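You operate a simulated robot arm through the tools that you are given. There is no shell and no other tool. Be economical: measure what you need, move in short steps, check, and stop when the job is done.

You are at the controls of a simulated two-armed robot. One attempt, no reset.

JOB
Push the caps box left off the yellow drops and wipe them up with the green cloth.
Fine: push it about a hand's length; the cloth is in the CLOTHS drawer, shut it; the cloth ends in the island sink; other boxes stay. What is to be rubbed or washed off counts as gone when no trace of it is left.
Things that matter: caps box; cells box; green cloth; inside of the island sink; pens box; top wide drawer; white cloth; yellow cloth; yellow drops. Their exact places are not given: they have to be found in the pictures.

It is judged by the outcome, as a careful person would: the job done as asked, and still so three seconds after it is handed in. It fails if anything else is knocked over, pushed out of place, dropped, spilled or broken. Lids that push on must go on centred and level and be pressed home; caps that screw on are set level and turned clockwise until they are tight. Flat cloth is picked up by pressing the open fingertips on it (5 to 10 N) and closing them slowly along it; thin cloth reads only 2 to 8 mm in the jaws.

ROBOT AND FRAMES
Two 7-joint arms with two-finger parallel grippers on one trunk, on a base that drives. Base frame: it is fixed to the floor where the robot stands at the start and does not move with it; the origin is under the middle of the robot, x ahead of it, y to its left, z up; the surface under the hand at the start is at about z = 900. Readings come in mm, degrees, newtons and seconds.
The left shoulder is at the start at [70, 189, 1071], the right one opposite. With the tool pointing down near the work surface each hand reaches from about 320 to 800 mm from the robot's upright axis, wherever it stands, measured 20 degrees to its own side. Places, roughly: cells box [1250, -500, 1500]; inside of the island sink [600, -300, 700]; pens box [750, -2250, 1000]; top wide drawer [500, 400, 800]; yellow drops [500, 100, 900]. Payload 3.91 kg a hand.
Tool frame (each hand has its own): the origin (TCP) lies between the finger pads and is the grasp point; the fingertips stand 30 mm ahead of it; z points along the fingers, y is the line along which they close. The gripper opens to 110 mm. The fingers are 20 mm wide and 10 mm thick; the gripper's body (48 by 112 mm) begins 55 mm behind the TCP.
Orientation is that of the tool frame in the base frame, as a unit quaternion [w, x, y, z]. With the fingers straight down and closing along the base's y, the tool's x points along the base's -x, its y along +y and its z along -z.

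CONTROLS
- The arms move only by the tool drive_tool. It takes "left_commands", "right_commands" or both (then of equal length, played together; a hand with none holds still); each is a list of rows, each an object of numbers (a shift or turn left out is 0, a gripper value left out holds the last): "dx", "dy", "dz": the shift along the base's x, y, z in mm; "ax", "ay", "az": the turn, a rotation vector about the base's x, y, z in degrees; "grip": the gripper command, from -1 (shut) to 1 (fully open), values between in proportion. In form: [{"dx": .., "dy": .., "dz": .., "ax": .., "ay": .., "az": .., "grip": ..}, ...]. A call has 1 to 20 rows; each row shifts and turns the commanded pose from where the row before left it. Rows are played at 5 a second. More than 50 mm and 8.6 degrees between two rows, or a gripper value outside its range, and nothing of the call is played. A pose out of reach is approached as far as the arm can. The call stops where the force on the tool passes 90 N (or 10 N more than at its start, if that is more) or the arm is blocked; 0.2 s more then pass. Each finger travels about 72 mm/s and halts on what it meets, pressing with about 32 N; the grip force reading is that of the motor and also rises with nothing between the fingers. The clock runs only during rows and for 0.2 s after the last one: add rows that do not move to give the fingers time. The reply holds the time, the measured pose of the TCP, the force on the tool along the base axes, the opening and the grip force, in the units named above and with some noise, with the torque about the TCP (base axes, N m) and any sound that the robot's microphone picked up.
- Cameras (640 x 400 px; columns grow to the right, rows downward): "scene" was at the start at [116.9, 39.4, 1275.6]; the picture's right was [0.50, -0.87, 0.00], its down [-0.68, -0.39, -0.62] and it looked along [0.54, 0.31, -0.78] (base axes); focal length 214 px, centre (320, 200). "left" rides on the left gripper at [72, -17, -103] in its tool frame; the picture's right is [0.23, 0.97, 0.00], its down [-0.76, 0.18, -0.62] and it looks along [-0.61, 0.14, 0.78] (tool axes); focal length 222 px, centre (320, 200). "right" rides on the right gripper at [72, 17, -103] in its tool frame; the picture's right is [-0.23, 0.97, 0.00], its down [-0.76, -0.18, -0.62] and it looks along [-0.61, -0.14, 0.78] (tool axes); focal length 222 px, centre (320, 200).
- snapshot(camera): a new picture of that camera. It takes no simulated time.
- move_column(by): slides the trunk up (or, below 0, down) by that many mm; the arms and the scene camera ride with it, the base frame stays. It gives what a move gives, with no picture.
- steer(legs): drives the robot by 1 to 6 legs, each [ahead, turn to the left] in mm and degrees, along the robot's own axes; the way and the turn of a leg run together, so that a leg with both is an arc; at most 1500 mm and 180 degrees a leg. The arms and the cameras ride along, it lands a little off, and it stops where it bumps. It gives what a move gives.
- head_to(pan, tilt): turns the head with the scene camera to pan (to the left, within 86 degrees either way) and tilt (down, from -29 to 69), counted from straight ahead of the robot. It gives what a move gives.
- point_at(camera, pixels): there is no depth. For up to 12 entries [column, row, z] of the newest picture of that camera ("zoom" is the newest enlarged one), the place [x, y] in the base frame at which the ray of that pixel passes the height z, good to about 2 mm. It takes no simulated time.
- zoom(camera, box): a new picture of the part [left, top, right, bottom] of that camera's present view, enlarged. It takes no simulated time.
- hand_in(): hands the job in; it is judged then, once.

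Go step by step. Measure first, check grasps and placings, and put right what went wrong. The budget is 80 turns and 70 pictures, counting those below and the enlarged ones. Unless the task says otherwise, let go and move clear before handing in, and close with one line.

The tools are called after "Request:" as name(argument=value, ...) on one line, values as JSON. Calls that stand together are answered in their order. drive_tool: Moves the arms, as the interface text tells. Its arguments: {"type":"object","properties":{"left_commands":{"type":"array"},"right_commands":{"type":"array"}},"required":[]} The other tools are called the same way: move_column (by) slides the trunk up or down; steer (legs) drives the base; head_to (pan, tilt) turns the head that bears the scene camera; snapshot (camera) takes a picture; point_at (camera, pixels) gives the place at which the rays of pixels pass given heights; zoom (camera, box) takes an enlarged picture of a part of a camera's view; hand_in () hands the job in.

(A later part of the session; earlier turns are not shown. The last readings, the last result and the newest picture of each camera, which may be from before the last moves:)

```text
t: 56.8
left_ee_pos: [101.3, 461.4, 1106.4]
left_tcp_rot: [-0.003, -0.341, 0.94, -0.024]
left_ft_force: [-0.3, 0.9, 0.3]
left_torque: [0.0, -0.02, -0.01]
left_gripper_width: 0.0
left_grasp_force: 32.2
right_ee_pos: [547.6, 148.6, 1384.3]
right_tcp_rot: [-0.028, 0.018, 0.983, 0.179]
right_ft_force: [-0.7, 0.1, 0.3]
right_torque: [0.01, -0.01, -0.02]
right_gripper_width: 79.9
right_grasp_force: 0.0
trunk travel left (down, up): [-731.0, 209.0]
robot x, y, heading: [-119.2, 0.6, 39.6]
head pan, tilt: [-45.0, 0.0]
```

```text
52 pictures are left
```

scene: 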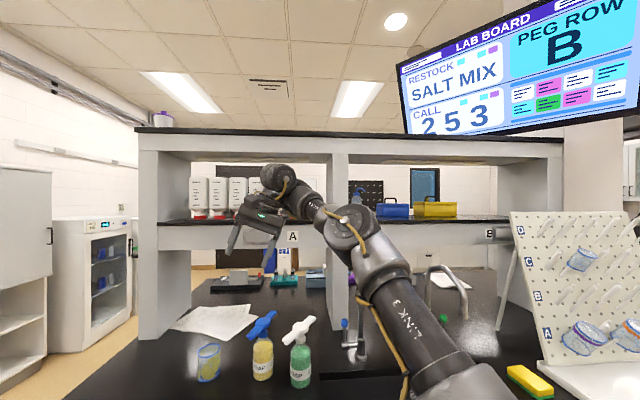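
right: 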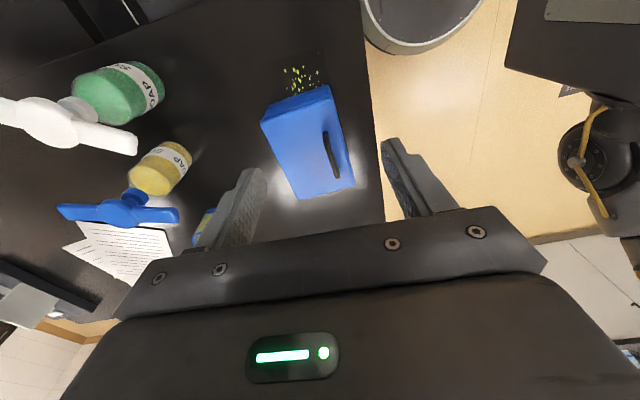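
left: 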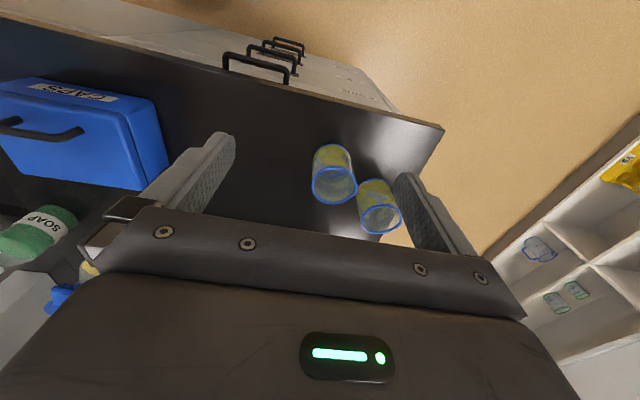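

The right arm stays awkward, but the left arm works well on its own side. I turn the robot right to about −22°, so the push path and later the sink lie in the left hand's zone.

Request:
steer(legs=[[0, -62]])

Request:
drive_tool(left_commands=[{"dx": 25, "dy": 15}, {"dx": 30}, {"dx": 30}, {}])

Request:
head_to(pan=25, tilt=45)

Request:
snapshot(camera="scene")

```text
t: 60.0
left_ee_pos: [390.1, 22.5, 1104.9]
left_tcp_rot: [-0.015, 0.191, 0.981, -0.019]
left_ft_force: [0.1, 1.0, 0.8]
left_torque: [0.0, 0.02, 0.0]
left_gripper_width: 0.1
left_grasp_force: 32.1
right_ee_pos: [323.7, -519.2, 1384.5]
right_tcp_rot: [0.068, 0.522, 0.833, 0.167]
right_ft_force: [0.3, 0.1, 0.0]
right_torque: [0.02, 0.01, -0.02]
right_gripper_width: 79.8
right_grasp_force: 0.2
trunk travel left (down, up): [-731.0, 209.0]
robot x, y, heading: [-118.1, 0.2, -22.0]
head pan, tilt: [-45.0, 0.0]
```

```text
t: 61.0
left_ee_pos: [472.5, 40.5, 1105.0]
left_tcp_rot: [-0.013, 0.191, 0.981, -0.021]
left_ft_force: [0.0, 0.1, -0.1]
left_torque: [-0.01, -0.02, 0.0]
left_gripper_width: 0.2
left_grasp_force: 32.2
left hand out of reach, approached as far as the arm can: row 3
right_ee_pos: [323.1, -517.5, 1384.9]
right_tcp_rot: [0.069, 0.522, 0.833, 0.168]
right_ft_force: [-0.7, 0.1, 0.3]
right_torque: [0.02, -0.01, 0.01]
right_gripper_width: 79.7
right_grasp_force: 0.1
trunk travel left (down, up): [-731.0, 209.0]
robot x, y, heading: [-118.0, 0.4, -22.3]
head pan, tilt: [-45.0, 0.0]
```

```text
t: 62.4
left_ee_pos: [473.6, 40.4, 1105.1]
left_tcp_rot: [-0.013, 0.19, 0.981, -0.021]
left_ft_force: [0.3, 0.2, -0.6]
left_torque: [-0.02, 0.01, 0.03]
left_gripper_width: 0.0
left_grasp_force: 31.4
right_ee_pos: [324.5, -518.8, 1385.0]
right_tcp_rot: [0.068, 0.522, 0.833, 0.167]
right_ft_force: [-0.1, -0.5, -0.2]
right_torque: [0.01, 0.01, -0.02]
right_gripper_width: 79.8
right_grasp_force: 0.0
trunk travel left (down, up): [-731.0, 209.0]
robot x, y, heading: [-119.3, -1.2, -22.2]
head pan, tilt: [25.0, 45.0]
```

```text
51 pictures are left
```

scene: 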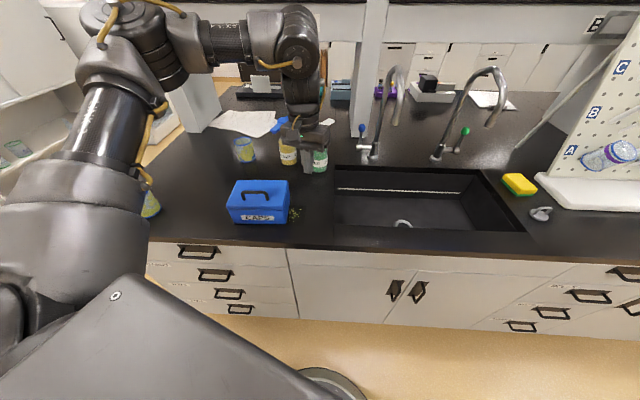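

The left hand is at [473, 40, 1105], just right of the box, in a good elbow-up posture. I tilt the tips slightly toward the box and lower to z ≈ 965.

Request:
drive_tool(left_commands=[{"dz": -30, "dy": -3}, {"dz": -30}, {"ax": 5, "dz": -20}, {"ax": 5, "dz": -20}, {"ax": 5, "dz": -20}, {"dz": -20}, {}])

Request:
zoom(camera="scene", box=[200, 100, 400, 250])

```text
t: 64.0
left_ee_pos: [449.4, 117.2, 987.5]
left_tcp_rot: [-0.04, 0.186, 0.976, 0.108]
left_ft_force: [0.0, -0.5, 0.2]
left_torque: [0.04, 0.02, -0.02]
left_gripper_width: 0.1
left_grasp_force: 32.2
left hand out of reach, approached as far as the arm can: row 3, 4, 5, 6
right_ee_pos: [323.7, -518.6, 1383.9]
right_tcp_rot: [0.069, 0.522, 0.833, 0.167]
right_ft_force: [0.2, 0.8, 0.2]
right_torque: [-0.04, -0.02, 0.01]
right_gripper_width: 79.8
right_grasp_force: 0.1
trunk travel left (down, up): [-731.0, 209.0]
robot x, y, heading: [-119.2, 0.6, -22.1]
head pan, tilt: [25.0, 45.0]
```

```text
2.67 times, centred on (300, 175) of scene
```

zoom: 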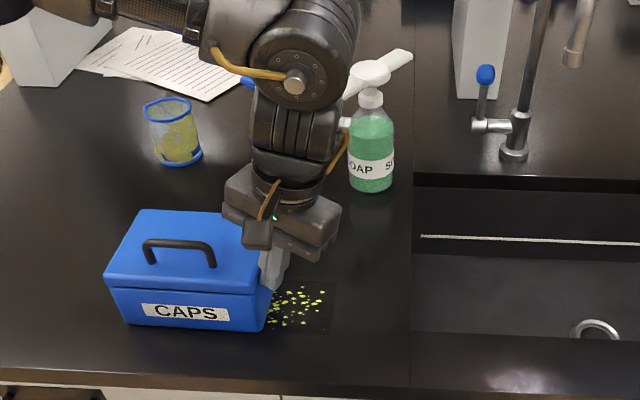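

Tilting made the hand drift to [449, 117, 987], where it already nudged the box slightly, and forces are near zero. I shift to the box's middle (x ≈ 488) and lower a little before pushing on.

Request:
drive_tool(left_commands=[{"dx": 12, "dy": -3}, {"dx": 12, "dy": -2}, {"dx": 14}, {"dz": -15}, {"dz": -15}, {}])

Request:
zoom(camera="scene", box=[200, 130, 360, 250])

```text
t: 65.4
left_ee_pos: [478.9, 138.2, 969.1]
left_tcp_rot: [-0.04, 0.188, 0.975, 0.109]
left_ft_force: [0.2, -1.0, 1.1]
left_torque: [-0.01, 0.03, -0.01]
left_gripper_width: 0.1
left_grasp_force: 32.0
left hand out of reach, approached as far as the arm can: row 1, 2, 3, 4, 5
right_ee_pos: [324.9, -519.7, 1384.7]
right_tcp_rot: [0.068, 0.522, 0.833, 0.168]
right_ft_force: [-0.1, 0.3, 0.2]
right_torque: [-0.01, 0.01, -0.01]
right_gripper_width: 80.0
right_grasp_force: 0.1
trunk travel left (down, up): [-731.0, 209.0]
robot x, y, heading: [-122.0, -1.0, -22.3]
head pan, tilt: [25.0, 45.0]
```

```text
3.33 times, centred on (280, 190) of scene
```

zoom: 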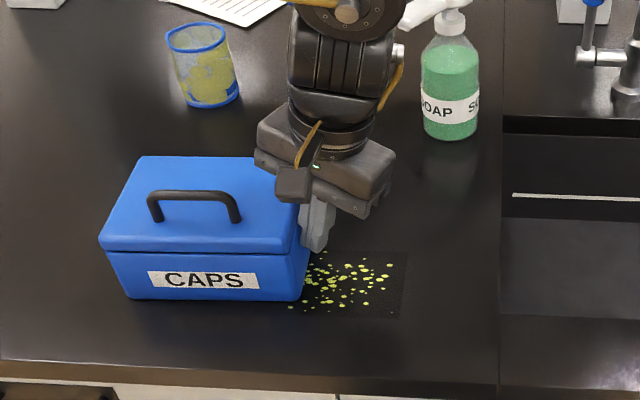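

The box has moved about 40 mm, is square with the counter, and the fingers are at mid-face. I push a further 120 mm in small steps and then check.

Request:
drive_tool(left_commands=[{"dy": 12, "dz": -2}, {"dy": 12, "dz": -4}, {"dy": 12, "dz": -4}, {"dy": 12, "dz": -4}, {"dy": 12, "dz": -4}, {"dy": 12}, {"dy": 12}, {"dy": 12}, {"dy": 12}, {"dy": 12}, {}])

Request:
snapshot(camera="scene")

```text
t: 67.8
left_ee_pos: [477.8, 256.8, 952.3]
left_tcp_rot: [-0.041, 0.186, 0.976, 0.109]
left_ft_force: [-0.8, -0.3, 0.6]
left_torque: [0.0, 0.03, -0.01]
left_gripper_width: 0.2
left_grasp_force: 32.1
right_ee_pos: [323.6, -520.2, 1384.4]
right_tcp_rot: [0.068, 0.522, 0.833, 0.168]
right_ft_force: [0.9, 0.3, 0.2]
right_torque: [-0.05, 0.0, 0.05]
right_gripper_width: 79.7
right_grasp_force: 0.0
trunk travel left (down, up): [-731.0, 209.0]
robot x, y, heading: [-118.0, 0.1, -22.1]
head pan, tilt: [25.0, 45.0]
```

```text
48 pictures are left
```

scene: 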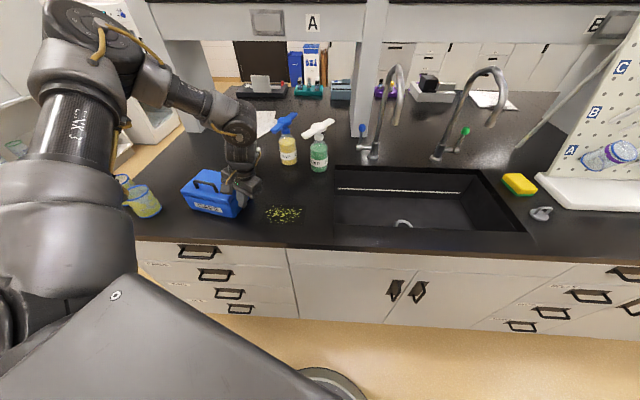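

The drops at (284,214) are now uncovered and the box sits at (212,195). I measure its corners and its clearance to the cups.

Request:
zoom(camera="scene", box=[110, 140, 330, 260])

Request:
point_at(camera="scene", pixels=[[190, 208, 900], [237, 217, 900], [265, 214, 900], [302, 213, 900], [284, 206, 900], [284, 222, 900], [150, 215, 900]])

```text
2.91 times, centred on (220, 200) of scene
```

zoom: 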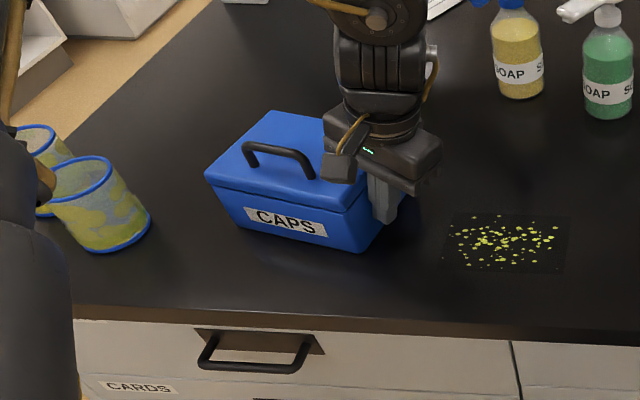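

```text
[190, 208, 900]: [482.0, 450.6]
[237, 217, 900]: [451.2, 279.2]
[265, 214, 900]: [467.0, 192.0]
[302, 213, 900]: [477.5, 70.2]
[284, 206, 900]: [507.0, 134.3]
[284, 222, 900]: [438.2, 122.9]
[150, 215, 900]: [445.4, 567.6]
```

The box moved about 165 mm, roughly a hand's length, and it is clear of the stain (x 438–507, y 70–192) and about 100 mm from the cups. I back the hand off and raise it, then locate the drawer handle.

Request:
point_at(camera="scene", pixels=[[178.7, 265.4, 840], [215.8, 265.4, 840], [178.7, 265.4, 820], [215.8, 265.4, 820], [178.7, 265.4, 800], [215.8, 265.4, 800], [178, 253, 840], [178, 253, 820], [288, 249, 850]])

Request:
drive_tool(left_commands=[{"dy": -10}, {"dy": -10}, {"dy": -5, "dz": 25}, {"dz": 35}, {"dz": 35}, {"dz": 35}, {"dz": 35}, {"ax": -5, "dy": 20}, {"ax": -5, "dy": 20}, {"ax": -5, "dy": 20}, {}])

```text
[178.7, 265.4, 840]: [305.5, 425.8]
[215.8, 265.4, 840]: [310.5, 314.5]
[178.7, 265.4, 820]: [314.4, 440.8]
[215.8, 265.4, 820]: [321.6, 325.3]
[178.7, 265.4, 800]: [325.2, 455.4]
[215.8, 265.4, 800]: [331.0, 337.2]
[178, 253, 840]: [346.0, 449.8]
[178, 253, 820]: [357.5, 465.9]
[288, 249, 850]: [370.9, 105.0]
```

```text
t: 70.2
left_ee_pos: [479.4, 290.2, 1116.1]
left_tcp_rot: [-0.015, 0.191, 0.981, -0.02]
left_ft_force: [0.0, -0.6, 0.2]
left_torque: [0.0, 0.0, 0.04]
left_gripper_width: 0.0
left_grasp_force: 32.0
right_ee_pos: [324.0, -519.7, 1384.6]
right_tcp_rot: [0.067, 0.522, 0.834, 0.168]
right_ft_force: [-0.4, -0.4, 0.5]
right_torque: [0.03, -0.01, 0.01]
right_gripper_width: 79.8
right_grasp_force: 0.1
trunk travel left (down, up): [-731.0, 209.0]
robot x, y, heading: [-120.5, -2.0, -22.5]
head pan, tilt: [25.0, 45.0]
```

The left hand is clear at [479, 290, 1116]. I turn the robot back to face the counter, back off another 130 mm, and lower the trunk to drawer height.

Request:
steer(legs=[[0, 22.3], [-130, 0]])

Request:
move_column(by=-150)

Request:
head_to(pan=35, tilt=40)

Request:
snapshot(camera="scene")

Request:
snapshot(camera="left")

```text
t: 72.6
left_ee_pos: [194.4, 496.7, 1115.4]
left_tcp_rot: [-0.012, -0.003, 1.0, -0.022]
left_ft_force: [0.0, 0.2, 0.2]
left_torque: [-0.02, -0.02, -0.03]
left_gripper_width: 0.2
left_grasp_force: 31.5
right_ee_pos: [359.3, -310.5, 1384.1]
right_tcp_rot: [0.034, 0.351, 0.919, 0.177]
right_ft_force: [0.9, -0.1, 0.4]
right_torque: [-0.04, -0.01, -0.01]
right_gripper_width: 79.7
right_grasp_force: 0.0
trunk travel left (down, up): [-731.0, 209.0]
robot x, y, heading: [-247.6, -2.5, 0.5]
head pan, tilt: [25.0, 45.0]
```

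```text
t: 74.4
left_ee_pos: [193.8, 496.2, 966.5]
left_tcp_rot: [-0.012, -0.003, 1.0, -0.022]
left_ft_force: [-0.3, 0.9, 0.1]
left_torque: [0.02, 0.0, 0.02]
left_gripper_width: 0.0
left_grasp_force: 31.4
right_ee_pos: [358.6, -310.9, 1234.2]
right_tcp_rot: [0.035, 0.351, 0.919, 0.178]
right_ft_force: [0.1, 0.1, 0.4]
right_torque: [0.0, -0.02, -0.01]
right_gripper_width: 80.0
right_grasp_force: 0.0
trunk travel left (down, up): [-581.0, 359.0]
robot x, y, heading: [-251.2, -0.3, 0.1]
head pan, tilt: [25.0, 45.0]
```

```text
t: 75.1
left_ee_pos: [193.7, 497.7, 965.8]
left_tcp_rot: [-0.011, -0.003, 1.0, -0.022]
left_ft_force: [0.1, -0.5, -0.2]
left_torque: [-0.05, 0.0, 0.01]
left_gripper_width: 0.1
left_grasp_force: 32.1
right_ee_pos: [359.0, -310.6, 1233.8]
right_tcp_rot: [0.034, 0.351, 0.919, 0.178]
right_ft_force: [-0.3, -0.6, -0.6]
right_torque: [0.02, 0.02, -0.01]
right_gripper_width: 79.9
right_grasp_force: 0.1
trunk travel left (down, up): [-581.0, 359.0]
robot x, y, heading: [-250.8, 1.6, 0.1]
head pan, tilt: [35.0, 40.0]
```

```text
46 pictures are left
```

scene: 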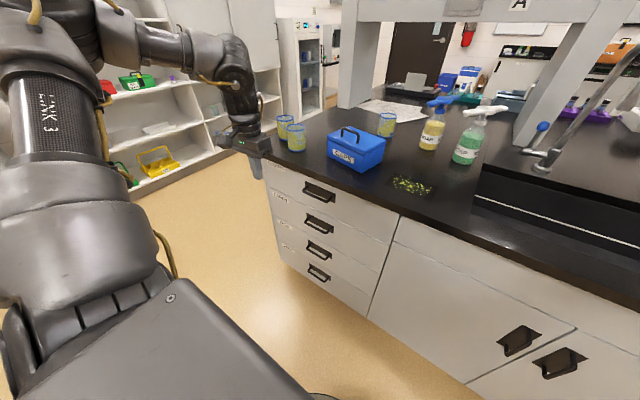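

```text
45 pictures are left
```

left: 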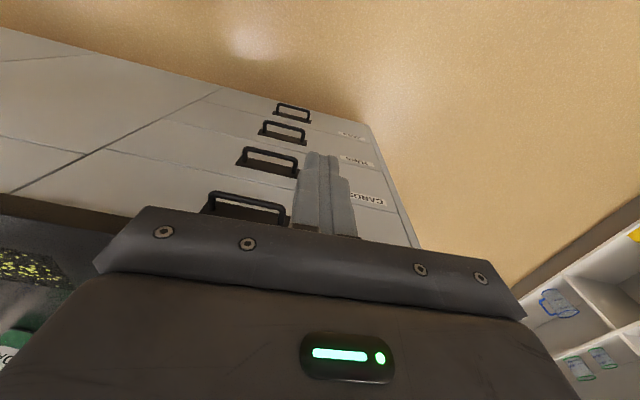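

The top drawer's handle is at about (320,192) in the scene and (248,200) in the left view. I zoom in and triangulate it.

Request:
zoom(camera="scene", box=[260, 150, 380, 230])

Request:
point_at(camera="zoom", pixels=[[320, 200, 900]])

Request:
zoom(camera="left", box=[190, 120, 350, 220])

```text
5.00 times, centred on (320, 190) of scene
```

zoom: 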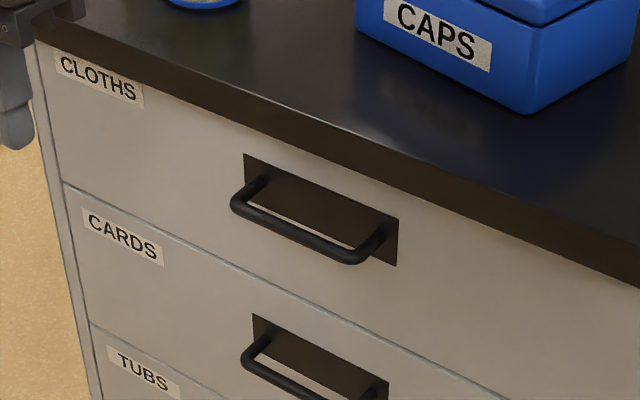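

```text
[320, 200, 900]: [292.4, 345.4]
```

```text
4.00 times, centred on (270, 170) of left
```

zoom: 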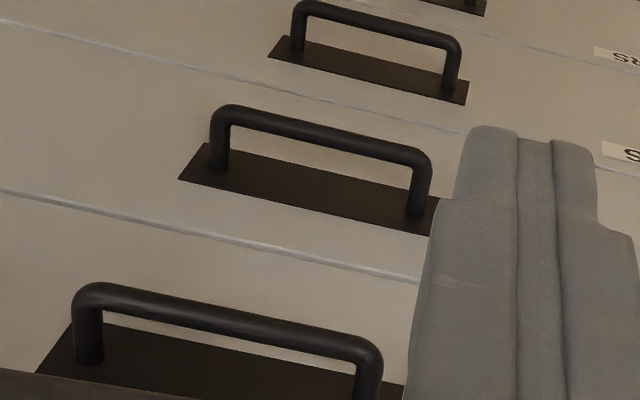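

The label reads CLOTHS on the top drawer. I triangulate its handle bar ends.

Request:
point_at(camera="scene", pixels=[[306.6, 191, 840], [306.6, 191, 800], [306.6, 191, 760], [333, 201.8, 840], [333, 201.8, 800], [333, 201.8, 760]])

Request:
snapshot(camera="left")

Request:
point_at(camera="left", pixels=[[209.5, 192.5, 840], [209.5, 192.5, 800], [209.5, 192.5, 760], [285, 210, 840], [285, 210, 800], [285, 210, 760]])

```text
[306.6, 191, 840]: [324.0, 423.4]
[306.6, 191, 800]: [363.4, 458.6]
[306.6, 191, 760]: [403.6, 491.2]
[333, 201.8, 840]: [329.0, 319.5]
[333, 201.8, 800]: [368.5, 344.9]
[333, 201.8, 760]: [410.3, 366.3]
```

```text
42 pictures are left
```

left: 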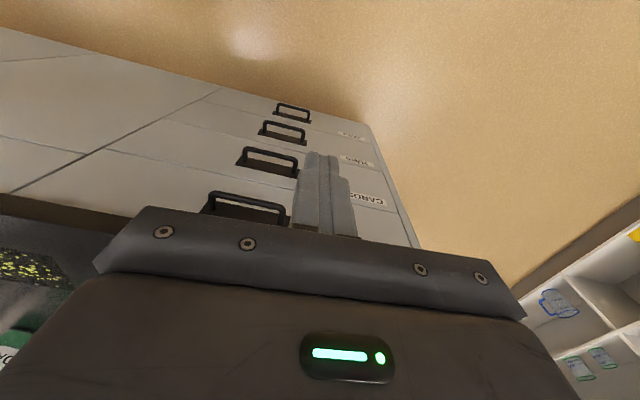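

```text
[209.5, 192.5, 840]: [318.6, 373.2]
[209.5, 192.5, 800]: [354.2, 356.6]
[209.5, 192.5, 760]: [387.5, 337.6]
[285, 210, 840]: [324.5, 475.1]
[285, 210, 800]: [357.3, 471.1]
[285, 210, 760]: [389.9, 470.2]
```

The bar comes out at z ≈ 788, x ≈ 370, y 350–470. I check where the counter's front edge is relative to it, and test pitching the left hand toward horizontal.

Request:
point_at(camera="scene", pixels=[[267, 158, 900], [326, 174.5, 900], [324, 180, 870], [324, 180, 860], [309.5, 181, 800], [272, 187, 740], [339, 193, 800], [335, 210, 760]])

Request:
drive_tool(left_commands=[{"ay": -8, "dx": -8, "grip": 0}, {"ay": -8, "dx": -8}, {"ay": -8, "dx": -8}, {"ay": -8, "dx": -8, "dz": -10}, {"ay": -8, "dx": -8, "dz": -10}, {"ay": -8, "dz": -10}, {"ay": -8, "dz": -10}, {}])

```text
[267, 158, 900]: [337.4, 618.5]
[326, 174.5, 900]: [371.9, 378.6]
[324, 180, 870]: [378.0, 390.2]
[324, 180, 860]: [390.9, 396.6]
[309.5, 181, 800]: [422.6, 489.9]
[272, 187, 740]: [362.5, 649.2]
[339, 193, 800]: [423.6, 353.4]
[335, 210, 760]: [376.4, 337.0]
```

```text
t: 76.9
left_ee_pos: [154.3, 497.3, 927.5]
left_tcp_rot: [0.46, 0.007, 0.888, -0.019]
left_ft_force: [0.6, 0.6, -0.3]
left_torque: [-0.03, -0.03, -0.01]
left_gripper_width: 55.1
left_grasp_force: 0.1
right_ee_pos: [358.2, -311.6, 1233.0]
right_tcp_rot: [0.034, 0.351, 0.919, 0.178]
right_ft_force: [-0.3, -0.4, -0.1]
right_torque: [0.04, -0.02, -0.01]
right_gripper_width: 80.0
right_grasp_force: 0.1
trunk travel left (down, up): [-581.0, 359.0]
robot x, y, heading: [-250.3, 1.3, 0.0]
head pan, tilt: [35.0, 40.0]
```

The left hand pitched to about 56° with no reach trouble. I finish the pitch to horizontal at handle height, then start rolling the hand so the fingers close vertically.

Request:
drive_tool(left_commands=[{"ay": -8, "dz": -20, "dy": -10}, {"ay": -8, "dz": -20, "dy": -10}, {"ay": -8, "dz": -20, "dy": -10}, {"ay": -8, "dz": -20, "dy": -10}, {"ay": -3.2, "dz": -20, "dy": -10}, {"dz": -20, "dy": -15}, {"dz": -19, "dy": -20}, {}])

Request:
drive_tool(left_commands=[{"ax": -8}, {"ax": -8}, {"ax": -8}, {"ax": -8}, {"ax": -8}, {}])

```text
t: 78.7
left_ee_pos: [152.8, 411.9, 787.2]
left_tcp_rot: [0.707, 0.014, 0.707, -0.017]
left_ft_force: [-0.6, -0.1, -0.8]
left_torque: [0.01, 0.03, 0.01]
left_gripper_width: 55.2
left_grasp_force: 0.1
right_ee_pos: [358.7, -310.9, 1232.6]
right_tcp_rot: [0.035, 0.352, 0.918, 0.177]
right_ft_force: [0.4, 0.8, 0.6]
right_torque: [-0.01, -0.03, 0.01]
right_gripper_width: 79.9
right_grasp_force: 0.0
trunk travel left (down, up): [-581.0, 359.0]
robot x, y, heading: [-248.3, 1.6, 0.4]
head pan, tilt: [35.0, 40.0]
```

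```text
t: 80.1
left_ee_pos: [154.1, 412.9, 787.1]
left_tcp_rot: [0.668, -0.23, 0.659, -0.259]
left_ft_force: [0.0, 0.6, 0.5]
left_torque: [-0.01, 0.0, 0.02]
left_gripper_width: 55.2
left_grasp_force: 0.2
right_ee_pos: [358.4, -310.4, 1233.5]
right_tcp_rot: [0.035, 0.35, 0.919, 0.178]
right_ft_force: [-0.2, -0.4, -0.4]
right_torque: [0.0, -0.01, -0.01]
right_gripper_width: 79.8
right_grasp_force: 0.2
trunk travel left (down, up): [-581.0, 359.0]
robot x, y, heading: [-247.3, -0.6, 0.1]
head pan, tilt: [35.0, 40.0]
```

The pose is horizontal and the first 40° of roll went through cleanly. I finish the roll and look at the handle with the left camera.

Request:
drive_tool(left_commands=[{"ax": -8}, {"ax": -8}, {"ax": -8}, {"ax": -8}, {"ax": -8}, {"ax": -8}, {"ax": -2}, {}])

Request:
snapshot(camera="left")

Request:
snapshot(camera="scene")

```text
t: 81.9
left_ee_pos: [153.3, 412.6, 787.1]
left_tcp_rot: [-0.508, 0.49, -0.488, 0.513]
left_ft_force: [-0.1, 0.6, -0.3]
left_torque: [-0.05, -0.02, 0.04]
left_gripper_width: 55.1
left_grasp_force: 0.0
right_ee_pos: [358.7, -311.2, 1234.3]
right_tcp_rot: [0.035, 0.351, 0.919, 0.178]
right_ft_force: [-0.5, -0.2, -0.4]
right_torque: [-0.01, 0.04, -0.01]
right_gripper_width: 79.8
right_grasp_force: 0.0
trunk travel left (down, up): [-581.0, 359.0]
robot x, y, heading: [-248.9, 4.6, -0.3]
head pan, tilt: [35.0, 40.0]
```

```text
41 pictures are left
```

left: 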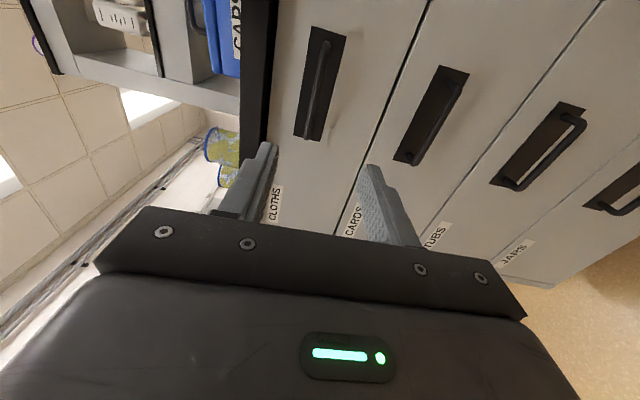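

```text
40 pictures are left
```

scene: 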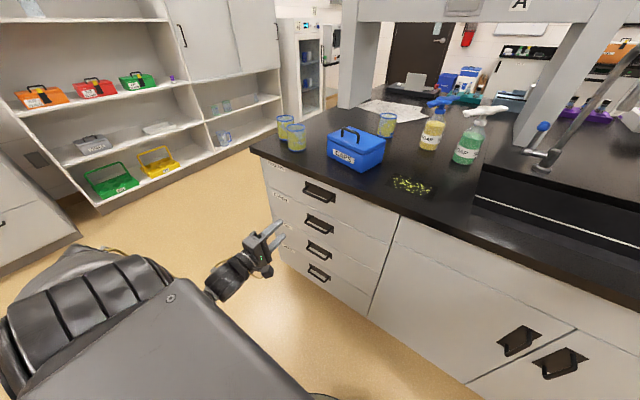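

The fingers now straddle the handle's height: the CLOTHS handle is at (318,85), centred between the tips. I open fully, advance to x ≈ 330 and look again.

Request:
drive_tool(left_commands=[{"dx": 35, "grip": 0.6}, {"dx": 35}, {"dx": 35}, {"dx": 35}, {"dx": 25}, {"dx": 12}, {}])

Request:
snapshot(camera="left")

Request:
zoom(camera="scene", box=[250, 150, 410, 250])

```text
t: 83.5
left_ee_pos: [330.7, 412.1, 786.5]
left_tcp_rot: [-0.509, 0.49, -0.488, 0.512]
left_ft_force: [0.3, 0.5, -0.2]
left_torque: [0.04, -0.01, 0.01]
left_gripper_width: 88.1
left_grasp_force: 0.1
right_ee_pos: [358.6, -311.2, 1234.3]
right_tcp_rot: [0.035, 0.351, 0.919, 0.177]
right_ft_force: [0.9, -0.3, -0.2]
right_torque: [-0.02, -0.02, -0.02]
right_gripper_width: 79.9
right_grasp_force: 0.1
trunk travel left (down, up): [-581.0, 359.0]
robot x, y, heading: [-248.6, 1.5, 0.0]
head pan, tilt: [35.0, 40.0]
```

```text
39 pictures are left
```

left: 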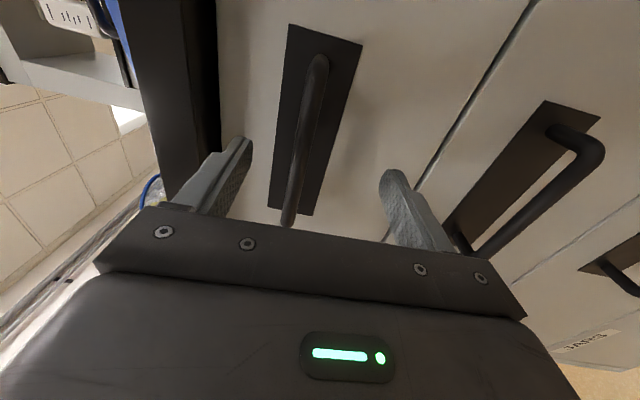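

```text
4.00 times, centred on (330, 200) of scene
```

zoom: 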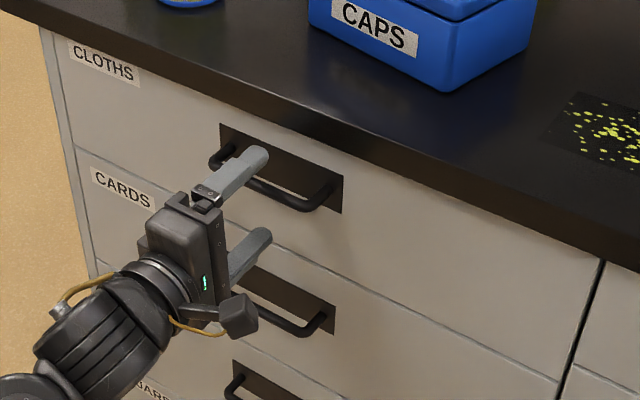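

The bar lies between the two fingers. I advance about 30 mm and close.

Request:
drive_tool(left_commands=[{"dx": 12}, {"dx": 12}, {"dx": 8}, {"grip": -0.2}, {"grip": -1}, {}, {}, {}, {}])

Request:
zoom(camera="scene", box=[250, 150, 410, 250])

```text
t: 85.5
left_ee_pos: [355.6, 411.4, 776.0]
left_tcp_rot: [-0.502, 0.496, -0.494, 0.507]
left_ft_force: [-80.3, 4.0, -36.5]
left_torque: [0.42, 4.24, -0.11]
left_gripper_width: 62.8
left_grasp_force: 31.9
right_ee_pos: [354.8, -308.0, 1238.5]
right_tcp_rot: [0.036, 0.35, 0.919, 0.177]
right_ft_force: [-0.3, 0.1, 0.7]
right_torque: [0.0, -0.02, -0.04]
right_gripper_width: 79.8
right_grasp_force: 0.0
trunk travel left (down, up): [-581.0, 359.0]
robot x, y, heading: [-249.5, -0.0, 0.6]
head pan, tilt: [35.0, 40.0]
```

```text
4.00 times, centred on (330, 200) of scene
```

zoom: 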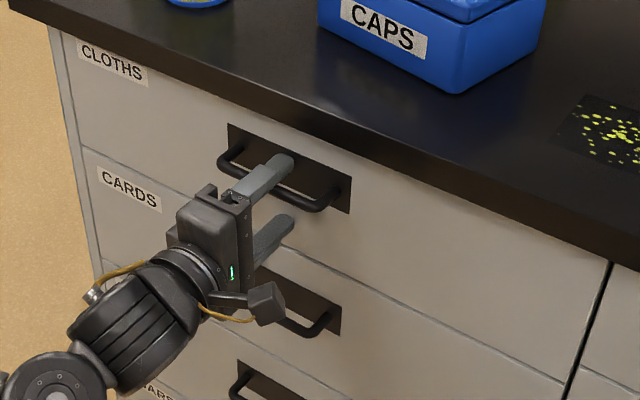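

The tips touch the drawer face (−80 N) and the upper finger sits on the bar, so the bar is higher, around z 800. I open a little, back off 10 mm, raise the hand and close again.

Request:
drive_tool(left_commands=[{"grip": 0.5, "dx": -8}, {"dx": -4}, {"dz": 10}, {"dz": 8}, {"grip": 0}, {"grip": -0.5}, {"grip": -1}, {}, {}, {}])

```text
t: 87.7
left_ee_pos: [351.3, 412.4, 801.8]
left_tcp_rot: [-0.507, 0.491, -0.491, 0.511]
left_ft_force: [-6.4, -3.7, -20.6]
left_torque: [0.32, 0.01, 0.27]
left_gripper_width: 10.7
left_grasp_force: 45.2
right_ee_pos: [360.3, -310.5, 1233.2]
right_tcp_rot: [0.034, 0.351, 0.919, 0.177]
right_ft_force: [-0.6, 0.5, 0.7]
right_torque: [-0.03, -0.02, -0.02]
right_gripper_width: 79.8
right_grasp_force: 0.1
trunk travel left (down, up): [-581.0, 359.0]
robot x, y, heading: [-247.9, 0.4, 0.1]
head pan, tilt: [35.0, 40.0]
```

The bar is gripped (opening 10.7 mm). I pull the drawer out in steps.

Request:
drive_tool(left_commands=[{"dx": -6, "dz": -2}, {"dx": -12}, {"dx": -16}, {"dx": -18}, {"dx": -18}, {"dx": -18}, {"dx": -18}, {"dx": -18}, {"dx": -18}, {"dx": -18}, {"dx": -18}, {"dx": -18}, {"dx": -14}, {}])

Request:
head_to(pan=35, tilt=50)

Request:
snapshot(camera="scene")

```text
t: 90.7
left_ee_pos: [139.8, 414.8, 802.5]
left_tcp_rot: [-0.508, 0.492, -0.488, 0.512]
left_ft_force: [-0.4, 5.7, -11.0]
left_torque: [0.38, 0.0, 0.65]
left_gripper_width: 10.6
left_grasp_force: 45.3
right_ee_pos: [359.6, -308.4, 1234.5]
right_tcp_rot: [0.035, 0.352, 0.918, 0.178]
right_ft_force: [0.1, 1.2, -0.1]
right_torque: [-0.01, -0.02, -0.02]
right_gripper_width: 79.9
right_grasp_force: 0.1
trunk travel left (down, up): [-581.0, 359.0]
robot x, y, heading: [-252.5, 0.2, 0.0]
head pan, tilt: [35.0, 40.0]
```

```text
t: 91.4
left_ee_pos: [141.3, 414.2, 802.0]
left_tcp_rot: [-0.509, 0.491, -0.487, 0.512]
left_ft_force: [-1.4, 7.3, -9.4]
left_torque: [0.31, 0.0, 0.83]
left_gripper_width: 10.9
left_grasp_force: 45.4
right_ee_pos: [359.5, -309.4, 1232.5]
right_tcp_rot: [0.035, 0.352, 0.919, 0.177]
right_ft_force: [-0.4, -0.5, -0.8]
right_torque: [0.02, -0.02, -0.02]
right_gripper_width: 80.0
right_grasp_force: 0.1
trunk travel left (down, up): [-581.0, 359.0]
robot x, y, heading: [-251.1, -1.9, 0.3]
head pan, tilt: [35.0, 50.0]
```

```text
36 pictures are left
```

scene: 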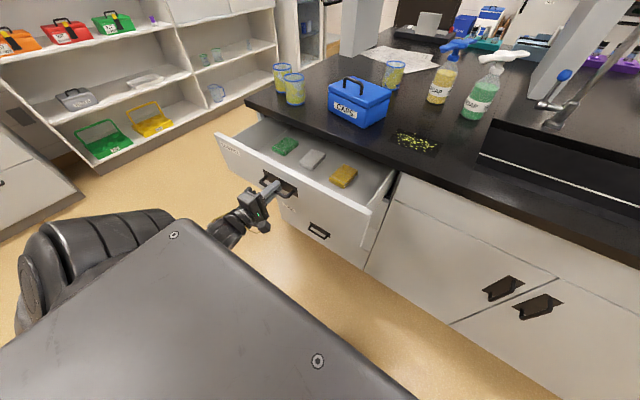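

The drawer is open, with green at (285,146), white at (312,159) and yellow at (343,176). I release the handle, back off and raise, while measuring the green cloth.

Request:
zoom(camera="scene", box=[210, 100, 410, 225])

Request:
point_at(camera="scene", pixels=[[285, 146, 780], [285, 146, 760], [285, 146, 740], [312, 159, 760], [343, 176, 760], [217, 132, 840], [388, 170, 860]])

Request:
drive_tool(left_commands=[{"grip": 0}, {"grip": 0}, {"dx": -20}, {"dx": -25}, {"dx": -20}, {"dz": 40}, {"dz": 40}, {"dz": 40}, {"dz": 40}, {"dz": 30}, {}])

```text
3.20 times, centred on (310, 162) of scene
```

zoom: 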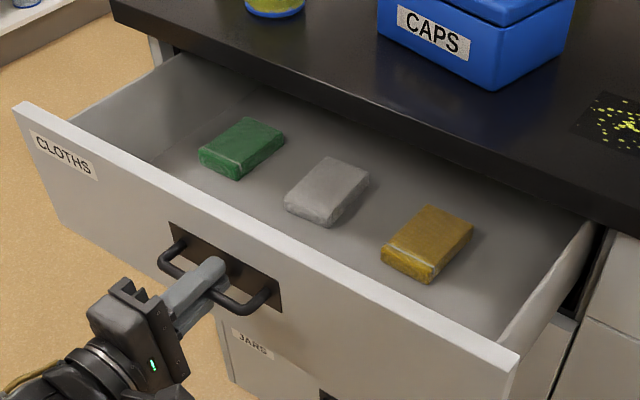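

```text
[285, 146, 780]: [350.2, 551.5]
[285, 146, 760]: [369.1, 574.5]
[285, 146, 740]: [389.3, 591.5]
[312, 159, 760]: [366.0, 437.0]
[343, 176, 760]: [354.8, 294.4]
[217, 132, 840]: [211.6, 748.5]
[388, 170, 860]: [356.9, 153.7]
```

```text
t: 93.8
left_ee_pos: [75.4, 412.7, 852.7]
left_tcp_rot: [-0.509, 0.49, -0.488, 0.512]
left_ft_force: [0.2, 0.4, 0.1]
left_torque: [-0.03, 0.0, -0.01]
left_gripper_width: 55.1
left_grasp_force: 0.0
left hand out of reach, approached as far as the arm can: row 7, 8, 9, 10
right_ee_pos: [359.1, -311.0, 1233.7]
right_tcp_rot: [0.035, 0.351, 0.919, 0.177]
right_ft_force: [-0.2, -0.7, -0.3]
right_torque: [0.01, 0.0, 0.0]
right_gripper_width: 79.6
right_grasp_force: 0.0
trunk travel left (down, up): [-581.0, 359.0]
robot x, y, heading: [-249.2, -0.1, 0.4]
head pan, tilt: [35.0, 50.0]
```

By these rays the green cloth lies at about x 340, close to or under the counter lip, so I want the drawer out roughly 100 mm more. I back the base 110 mm for arm room, regrip the handle at [140, 414, 802] and pull.

Request:
steer(legs=[[-110, 0]])

Request:
drive_tool(left_commands=[{"dz": -25}, {"dz": -25}, {"dx": 30}, {"dx": 35}, {"dx": 35}, {"dx": 20}, {}])

Request:
snapshot(camera="left")

```text
t: 95.0
left_ee_pos: [-36.6, 411.7, 852.9]
left_tcp_rot: [-0.509, 0.49, -0.487, 0.513]
left_ft_force: [-0.4, -0.2, 0.6]
left_torque: [-0.03, -0.01, 0.01]
left_gripper_width: 54.9
left_grasp_force: 0.1
right_ee_pos: [247.8, -311.2, 1234.3]
right_tcp_rot: [0.035, 0.35, 0.919, 0.178]
right_ft_force: [0.5, 0.3, 0.1]
right_torque: [-0.01, 0.0, 0.02]
right_gripper_width: 79.8
right_grasp_force: 0.1
trunk travel left (down, up): [-581.0, 359.0]
robot x, y, heading: [-359.3, 2.1, -0.0]
head pan, tilt: [35.0, 50.0]
```

```text
t: 96.6
left_ee_pos: [85.3, 412.2, 802.6]
left_tcp_rot: [-0.508, 0.49, -0.488, 0.513]
left_ft_force: [0.0, -0.5, 0.9]
left_torque: [0.03, -0.01, -0.02]
left_gripper_width: 54.8
left_grasp_force: 0.1
right_ee_pos: [247.4, -311.2, 1234.5]
right_tcp_rot: [0.035, 0.35, 0.919, 0.178]
right_ft_force: [0.5, 0.4, -0.5]
right_torque: [-0.01, 0.04, -0.03]
right_gripper_width: 80.1
right_grasp_force: 0.0
trunk travel left (down, up): [-581.0, 359.0]
robot x, y, heading: [-361.2, -0.1, 0.4]
head pan, tilt: [35.0, 50.0]
```

```text
34 pictures are left
```

left: 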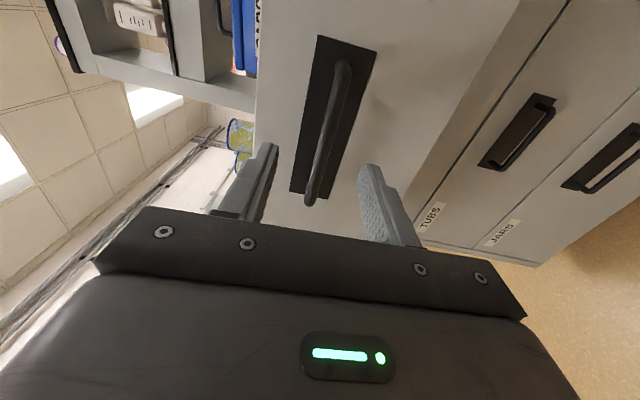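

The handle is again centred between the fingers. I advance 52 mm, close and pull about 100 mm.

Request:
drive_tool(left_commands=[{"dx": 20}, {"dx": 20}, {"dx": 13}, {"grip": -0.5}, {"grip": -1}, {}, {}])

Request:
drive_tool(left_commands=[{"dx": -8}, {"dx": -14}, {"dx": -16}, {"dx": -16}, {"dx": -16}, {"dx": -16}, {"dx": -14}, {}])

Request:
snapshot(camera="scene")

```text
t: 98.2
left_ee_pos: [138.3, 412.9, 801.4]
left_tcp_rot: [-0.509, 0.49, -0.489, 0.513]
left_ft_force: [-0.6, -0.2, -5.6]
left_torque: [0.32, 0.02, 0.12]
left_gripper_width: 10.6
left_grasp_force: 44.9
right_ee_pos: [248.8, -310.5, 1232.7]
right_tcp_rot: [0.035, 0.35, 0.919, 0.178]
right_ft_force: [-0.4, 0.7, 0.3]
right_torque: [0.0, -0.04, -0.03]
right_gripper_width: 79.9
right_grasp_force: 0.0
trunk travel left (down, up): [-581.0, 359.0]
robot x, y, heading: [-359.6, -0.6, 0.3]
head pan, tilt: [35.0, 50.0]
```

```text
t: 100.0
left_ee_pos: [37.3, 414.2, 802.0]
left_tcp_rot: [-0.509, 0.49, -0.488, 0.513]
left_ft_force: [0.5, 9.7, -4.8]
left_torque: [0.4, -0.02, -0.43]
left_gripper_width: 10.5
left_grasp_force: 44.9
right_ee_pos: [249.0, -309.4, 1234.5]
right_tcp_rot: [0.034, 0.351, 0.919, 0.177]
right_ft_force: [0.3, 0.3, -0.5]
right_torque: [0.02, -0.01, 0.0]
right_gripper_width: 79.7
right_grasp_force: 0.0
trunk travel left (down, up): [-581.0, 359.0]
robot x, y, heading: [-360.3, 2.9, 0.3]
head pan, tilt: [35.0, 50.0]
```

```text
33 pictures are left
```

scene: 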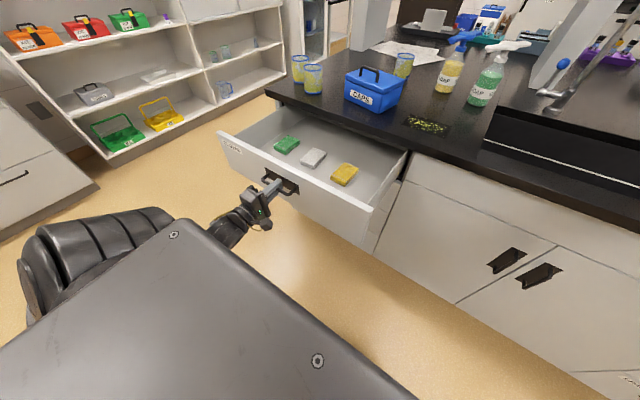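

The drawer is open 314 mm with the green cloth at (287,145). I release, back off, and unroll and un-pitch the hand to point down in front of the drawer.

Request:
drive_tool(left_commands=[{"grip": 0}, {"grip": 0}, {"dx": -20}, {"dx": -20}, {"ax": 8}, {"ax": 8}, {"ax": 8}, {"ax": 8}, {"ax": 8}, {"ax": 8}, {"ax": 8}, {"ax": 8}, {"ax": 8}, {"ax": 8}, {"ax": 8}, {"ax": 2}, {}])

Request:
drive_tool(left_commands=[{"ay": 8, "dz": 15}, {"ay": 8, "dz": 15}, {"ay": 8, "dz": 20}, {"ay": 8, "dz": 20}, {"ay": 8, "dz": 20}, {"ay": 8, "dz": 20}, {"ay": 8, "dz": 20}, {"ay": 8, "dz": 20}, {"ay": 8, "dz": 20}, {"ay": 8, "dz": 20}, {"ay": 8, "dz": 20}, {"ay": 2}, {}])

Request:
snapshot(camera="scene")

```text
t: 103.6
left_ee_pos: [-2.4, 412.8, 802.7]
left_tcp_rot: [0.706, 0.014, 0.707, -0.018]
left_ft_force: [-0.1, -0.2, 0.1]
left_torque: [0.0, 0.03, -0.02]
left_gripper_width: 54.7
left_grasp_force: 0.2
right_ee_pos: [247.6, -311.7, 1234.2]
right_tcp_rot: [0.035, 0.351, 0.919, 0.178]
right_ft_force: [0.8, 0.5, -0.2]
right_torque: [0.01, 0.0, -0.02]
right_gripper_width: 79.8
right_grasp_force: 0.2
trunk travel left (down, up): [-581.0, 359.0]
robot x, y, heading: [-362.8, -0.6, 0.4]
head pan, tilt: [35.0, 50.0]
```

```text
t: 106.4
left_ee_pos: [10.2, 461.0, 923.7]
left_tcp_rot: [0.033, -0.002, 0.999, -0.021]
left_ft_force: [0.0, -0.7, -0.1]
left_torque: [-0.02, -0.01, 0.0]
left_gripper_width: 54.9
left_grasp_force: 0.2
left hand out of reach, approached as far as the arm can: row 2, 3, 4, 5, 6, 7
right_ee_pos: [247.7, -311.4, 1233.1]
right_tcp_rot: [0.034, 0.351, 0.919, 0.178]
right_ft_force: [0.1, 0.0, 0.6]
right_torque: [0.01, 0.03, -0.02]
right_gripper_width: 79.8
right_grasp_force: 0.1
trunk travel left (down, up): [-581.0, 359.0]
robot x, y, heading: [-358.9, -3.0, 0.1]
head pan, tilt: [35.0, 50.0]
```

```text
32 pictures are left
```

scene: 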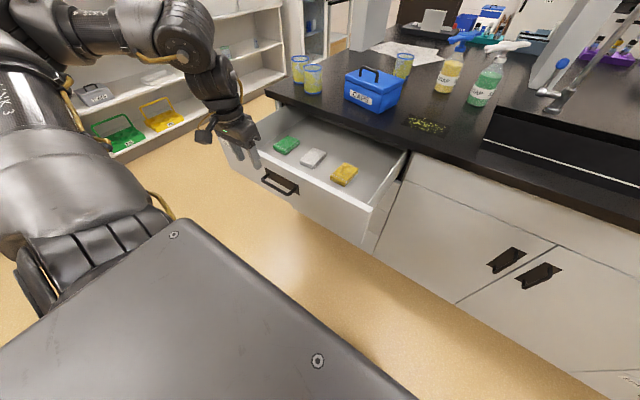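

The hand points down at [10, 461, 924] in front of the open drawer. I raise it a bit, move over the green cloth and look with the left camera.

Request:
drive_tool(left_commands=[{"dz": 20, "dx": 20, "ay": 4}, {"dx": 40, "dy": 10}, {"dx": 40, "dy": 10}, {"dx": 40, "dy": 10}, {"dx": 30, "dy": 15}, {}])

Request:
snapshot(camera="left")

Request:
zoom(camera="scene", box=[210, 90, 410, 215])

```text
t: 107.8
left_ee_pos: [179.5, 506.0, 940.9]
left_tcp_rot: [-0.001, -0.003, 1.0, -0.022]
left_ft_force: [0.1, -0.1, 0.4]
left_torque: [0.01, 0.0, 0.01]
left_gripper_width: 55.0
left_grasp_force: 0.0
right_ee_pos: [247.5, -310.5, 1234.7]
right_tcp_rot: [0.035, 0.35, 0.919, 0.179]
right_ft_force: [-0.6, -0.3, 0.6]
right_torque: [-0.01, -0.02, 0.02]
right_gripper_width: 79.8
right_grasp_force: 0.0
trunk travel left (down, up): [-581.0, 359.0]
robot x, y, heading: [-358.3, -0.4, 0.1]
head pan, tilt: [35.0, 50.0]
```

```text
31 pictures are left
```

left: 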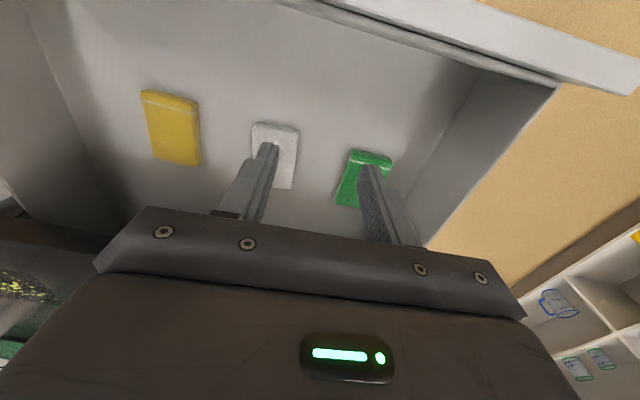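

```text
3.20 times, centred on (310, 152) of scene
```

zoom: 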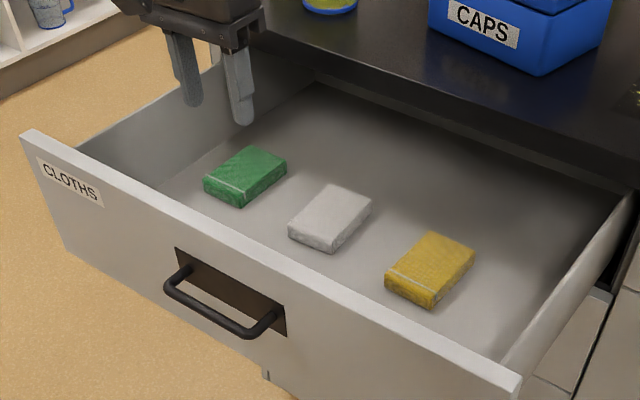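

The folded green cloth is at (286,143) in the scene and about (364,177) in the left view. I triangulate its position and height.

Request:
point_at(camera="scene", pixels=[[286.6, 143.1, 800], [286.6, 143.1, 780], [286.6, 143.1, 760], [274, 148, 780], [299.5, 140, 780], [284, 154, 780], [289, 136, 780]])

Request:
point_at(camera="left", pixels=[[364, 177, 800], [364, 177, 780], [364, 177, 760], [350, 150, 780], [392, 159, 780], [337, 204, 780], [371, 210, 780]])

```text
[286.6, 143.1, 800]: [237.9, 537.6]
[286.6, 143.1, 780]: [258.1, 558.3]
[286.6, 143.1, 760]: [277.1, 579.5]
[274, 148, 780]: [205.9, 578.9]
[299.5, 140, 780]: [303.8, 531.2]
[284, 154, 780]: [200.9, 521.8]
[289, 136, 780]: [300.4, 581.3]
```

```text
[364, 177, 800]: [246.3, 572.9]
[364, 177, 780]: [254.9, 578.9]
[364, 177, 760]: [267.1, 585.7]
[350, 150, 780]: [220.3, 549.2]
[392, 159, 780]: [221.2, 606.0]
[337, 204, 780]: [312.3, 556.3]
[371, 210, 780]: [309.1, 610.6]
```

The green cloth's top is at about z 755, centred near [275, 587]. I move above it, lower partway with the fingers open, and check.

Request:
drive_tool(left_commands=[{"dx": 28, "dy": 27, "grip": 0.6}, {"dx": 28, "dy": 27}, {"dx": 28, "dy": 27}, {"dz": -30}, {"dz": -30}, {"dz": -25}, {}])

Request:
snapshot(camera="left")

Request:
zoom(camera="scene", box=[210, 90, 410, 215])

```text
t: 109.4
left_ee_pos: [237.9, 573.8, 847.9]
left_tcp_rot: [0.0, -0.002, 1.0, -0.022]
left_ft_force: [-0.1, 0.2, 0.2]
left_torque: [-0.01, 0.01, -0.01]
left_gripper_width: 88.1
left_grasp_force: 0.0
left hand out of reach, approached as far as the arm can: row 3
right_ee_pos: [248.8, -311.6, 1234.6]
right_tcp_rot: [0.035, 0.35, 0.919, 0.178]
right_ft_force: [-0.4, -0.6, 0.1]
right_torque: [-0.01, -0.03, 0.01]
right_gripper_width: 79.8
right_grasp_force: 0.2
trunk travel left (down, up): [-581.0, 359.0]
robot x, y, heading: [-360.6, 0.7, -0.2]
head pan, tilt: [35.0, 50.0]
```

```text
29 pictures are left
```

left: 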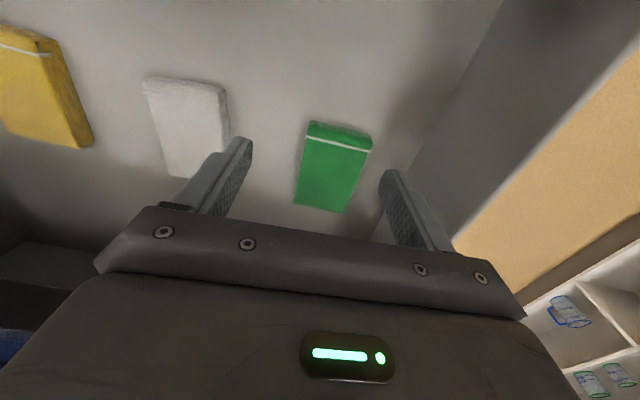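

```text
3.20 times, centred on (310, 152) of scene
```

zoom: 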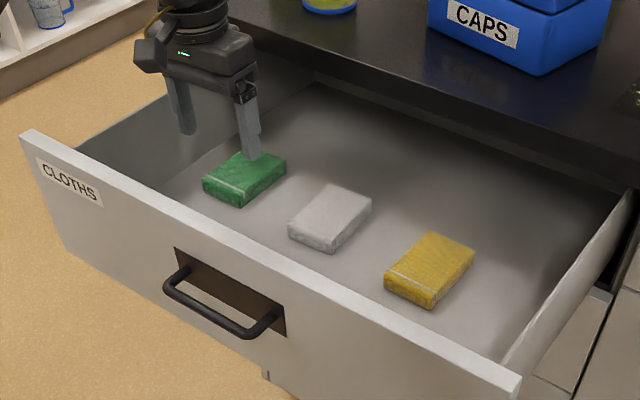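

The left arm is at its outer reach here. I draw the hand back slightly, drive the base 50 mm forward, and get the cloth's position from the closer view.

Request:
point_at(camera="left", pixels=[[312, 121, 755], [372, 136, 755], [295, 203, 755], [346, 213, 755], [335, 168, 755], [335, 168, 745]])

Request:
drive_tool(left_commands=[{"dx": -25, "dy": -10}, {}])

Request:
steer(legs=[[50, 0]])

```text
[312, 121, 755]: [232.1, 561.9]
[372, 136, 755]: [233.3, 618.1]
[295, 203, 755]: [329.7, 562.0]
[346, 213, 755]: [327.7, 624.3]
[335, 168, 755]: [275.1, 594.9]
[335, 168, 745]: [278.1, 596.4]
```

```text
t: 110.0
left_ee_pos: [212.8, 564.2, 847.5]
left_tcp_rot: [-0.001, -0.003, 1.0, -0.022]
left_ft_force: [-0.3, -0.6, 0.1]
left_torque: [0.03, 0.01, -0.02]
left_gripper_width: 88.2
left_grasp_force: 0.1
right_ee_pos: [248.5, -311.5, 1233.2]
right_tcp_rot: [0.034, 0.352, 0.918, 0.179]
right_ft_force: [0.6, -0.5, 0.4]
right_torque: [-0.01, -0.01, -0.01]
right_gripper_width: 79.8
right_grasp_force: 0.0
trunk travel left (down, up): [-581.0, 359.0]
robot x, y, heading: [-359.6, 4.9, 0.2]
head pan, tilt: [35.0, 50.0]
```

```text
t: 110.9
left_ee_pos: [256.0, 564.4, 855.3]
left_tcp_rot: [0.005, -0.003, 1.0, -0.022]
left_ft_force: [-0.7, -0.6, 0.5]
left_torque: [0.01, -0.08, -0.03]
left_gripper_width: 88.0
left_grasp_force: 0.2
right_ee_pos: [286.2, -312.2, 1242.0]
right_tcp_rot: [0.041, 0.35, 0.918, 0.179]
right_ft_force: [-0.5, 0.0, 1.9]
right_torque: [0.01, -0.04, -0.01]
right_gripper_width: 79.6
right_grasp_force: 0.1
trunk travel left (down, up): [-581.0, 359.0]
robot x, y, heading: [-309.7, -1.0, -0.1]
head pan, tilt: [35.0, 50.0]
```

Both hands rose about 8 mm with a slight pitch during that drive, which could be a bump. I check whether it settles and look at the drawer.

Request:
drive_tool(left_commands=[{}, {}])

Request:
snapshot(camera="scene")

```text
t: 111.5
left_ee_pos: [261.1, 564.2, 850.3]
left_tcp_rot: [0.001, -0.002, 1.0, -0.023]
left_ft_force: [0.2, 0.7, 0.5]
left_torque: [0.02, 0.0, -0.02]
left_gripper_width: 88.2
left_grasp_force: 0.1
right_ee_pos: [296.1, -311.8, 1236.8]
right_tcp_rot: [0.036, 0.351, 0.918, 0.179]
right_ft_force: [-0.4, 0.0, 0.4]
right_torque: [0.0, -0.01, 0.02]
right_gripper_width: 80.1
right_grasp_force: 0.2
trunk travel left (down, up): [-581.0, 359.0]
robot x, y, heading: [-314.6, 1.8, 0.2]
head pan, tilt: [35.0, 50.0]
```

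```text
27 pictures are left
```

scene: 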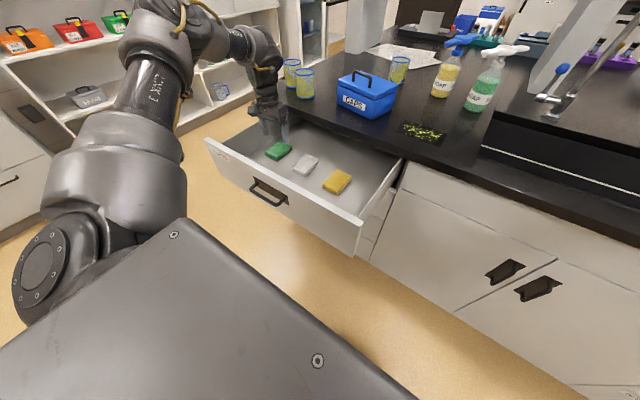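

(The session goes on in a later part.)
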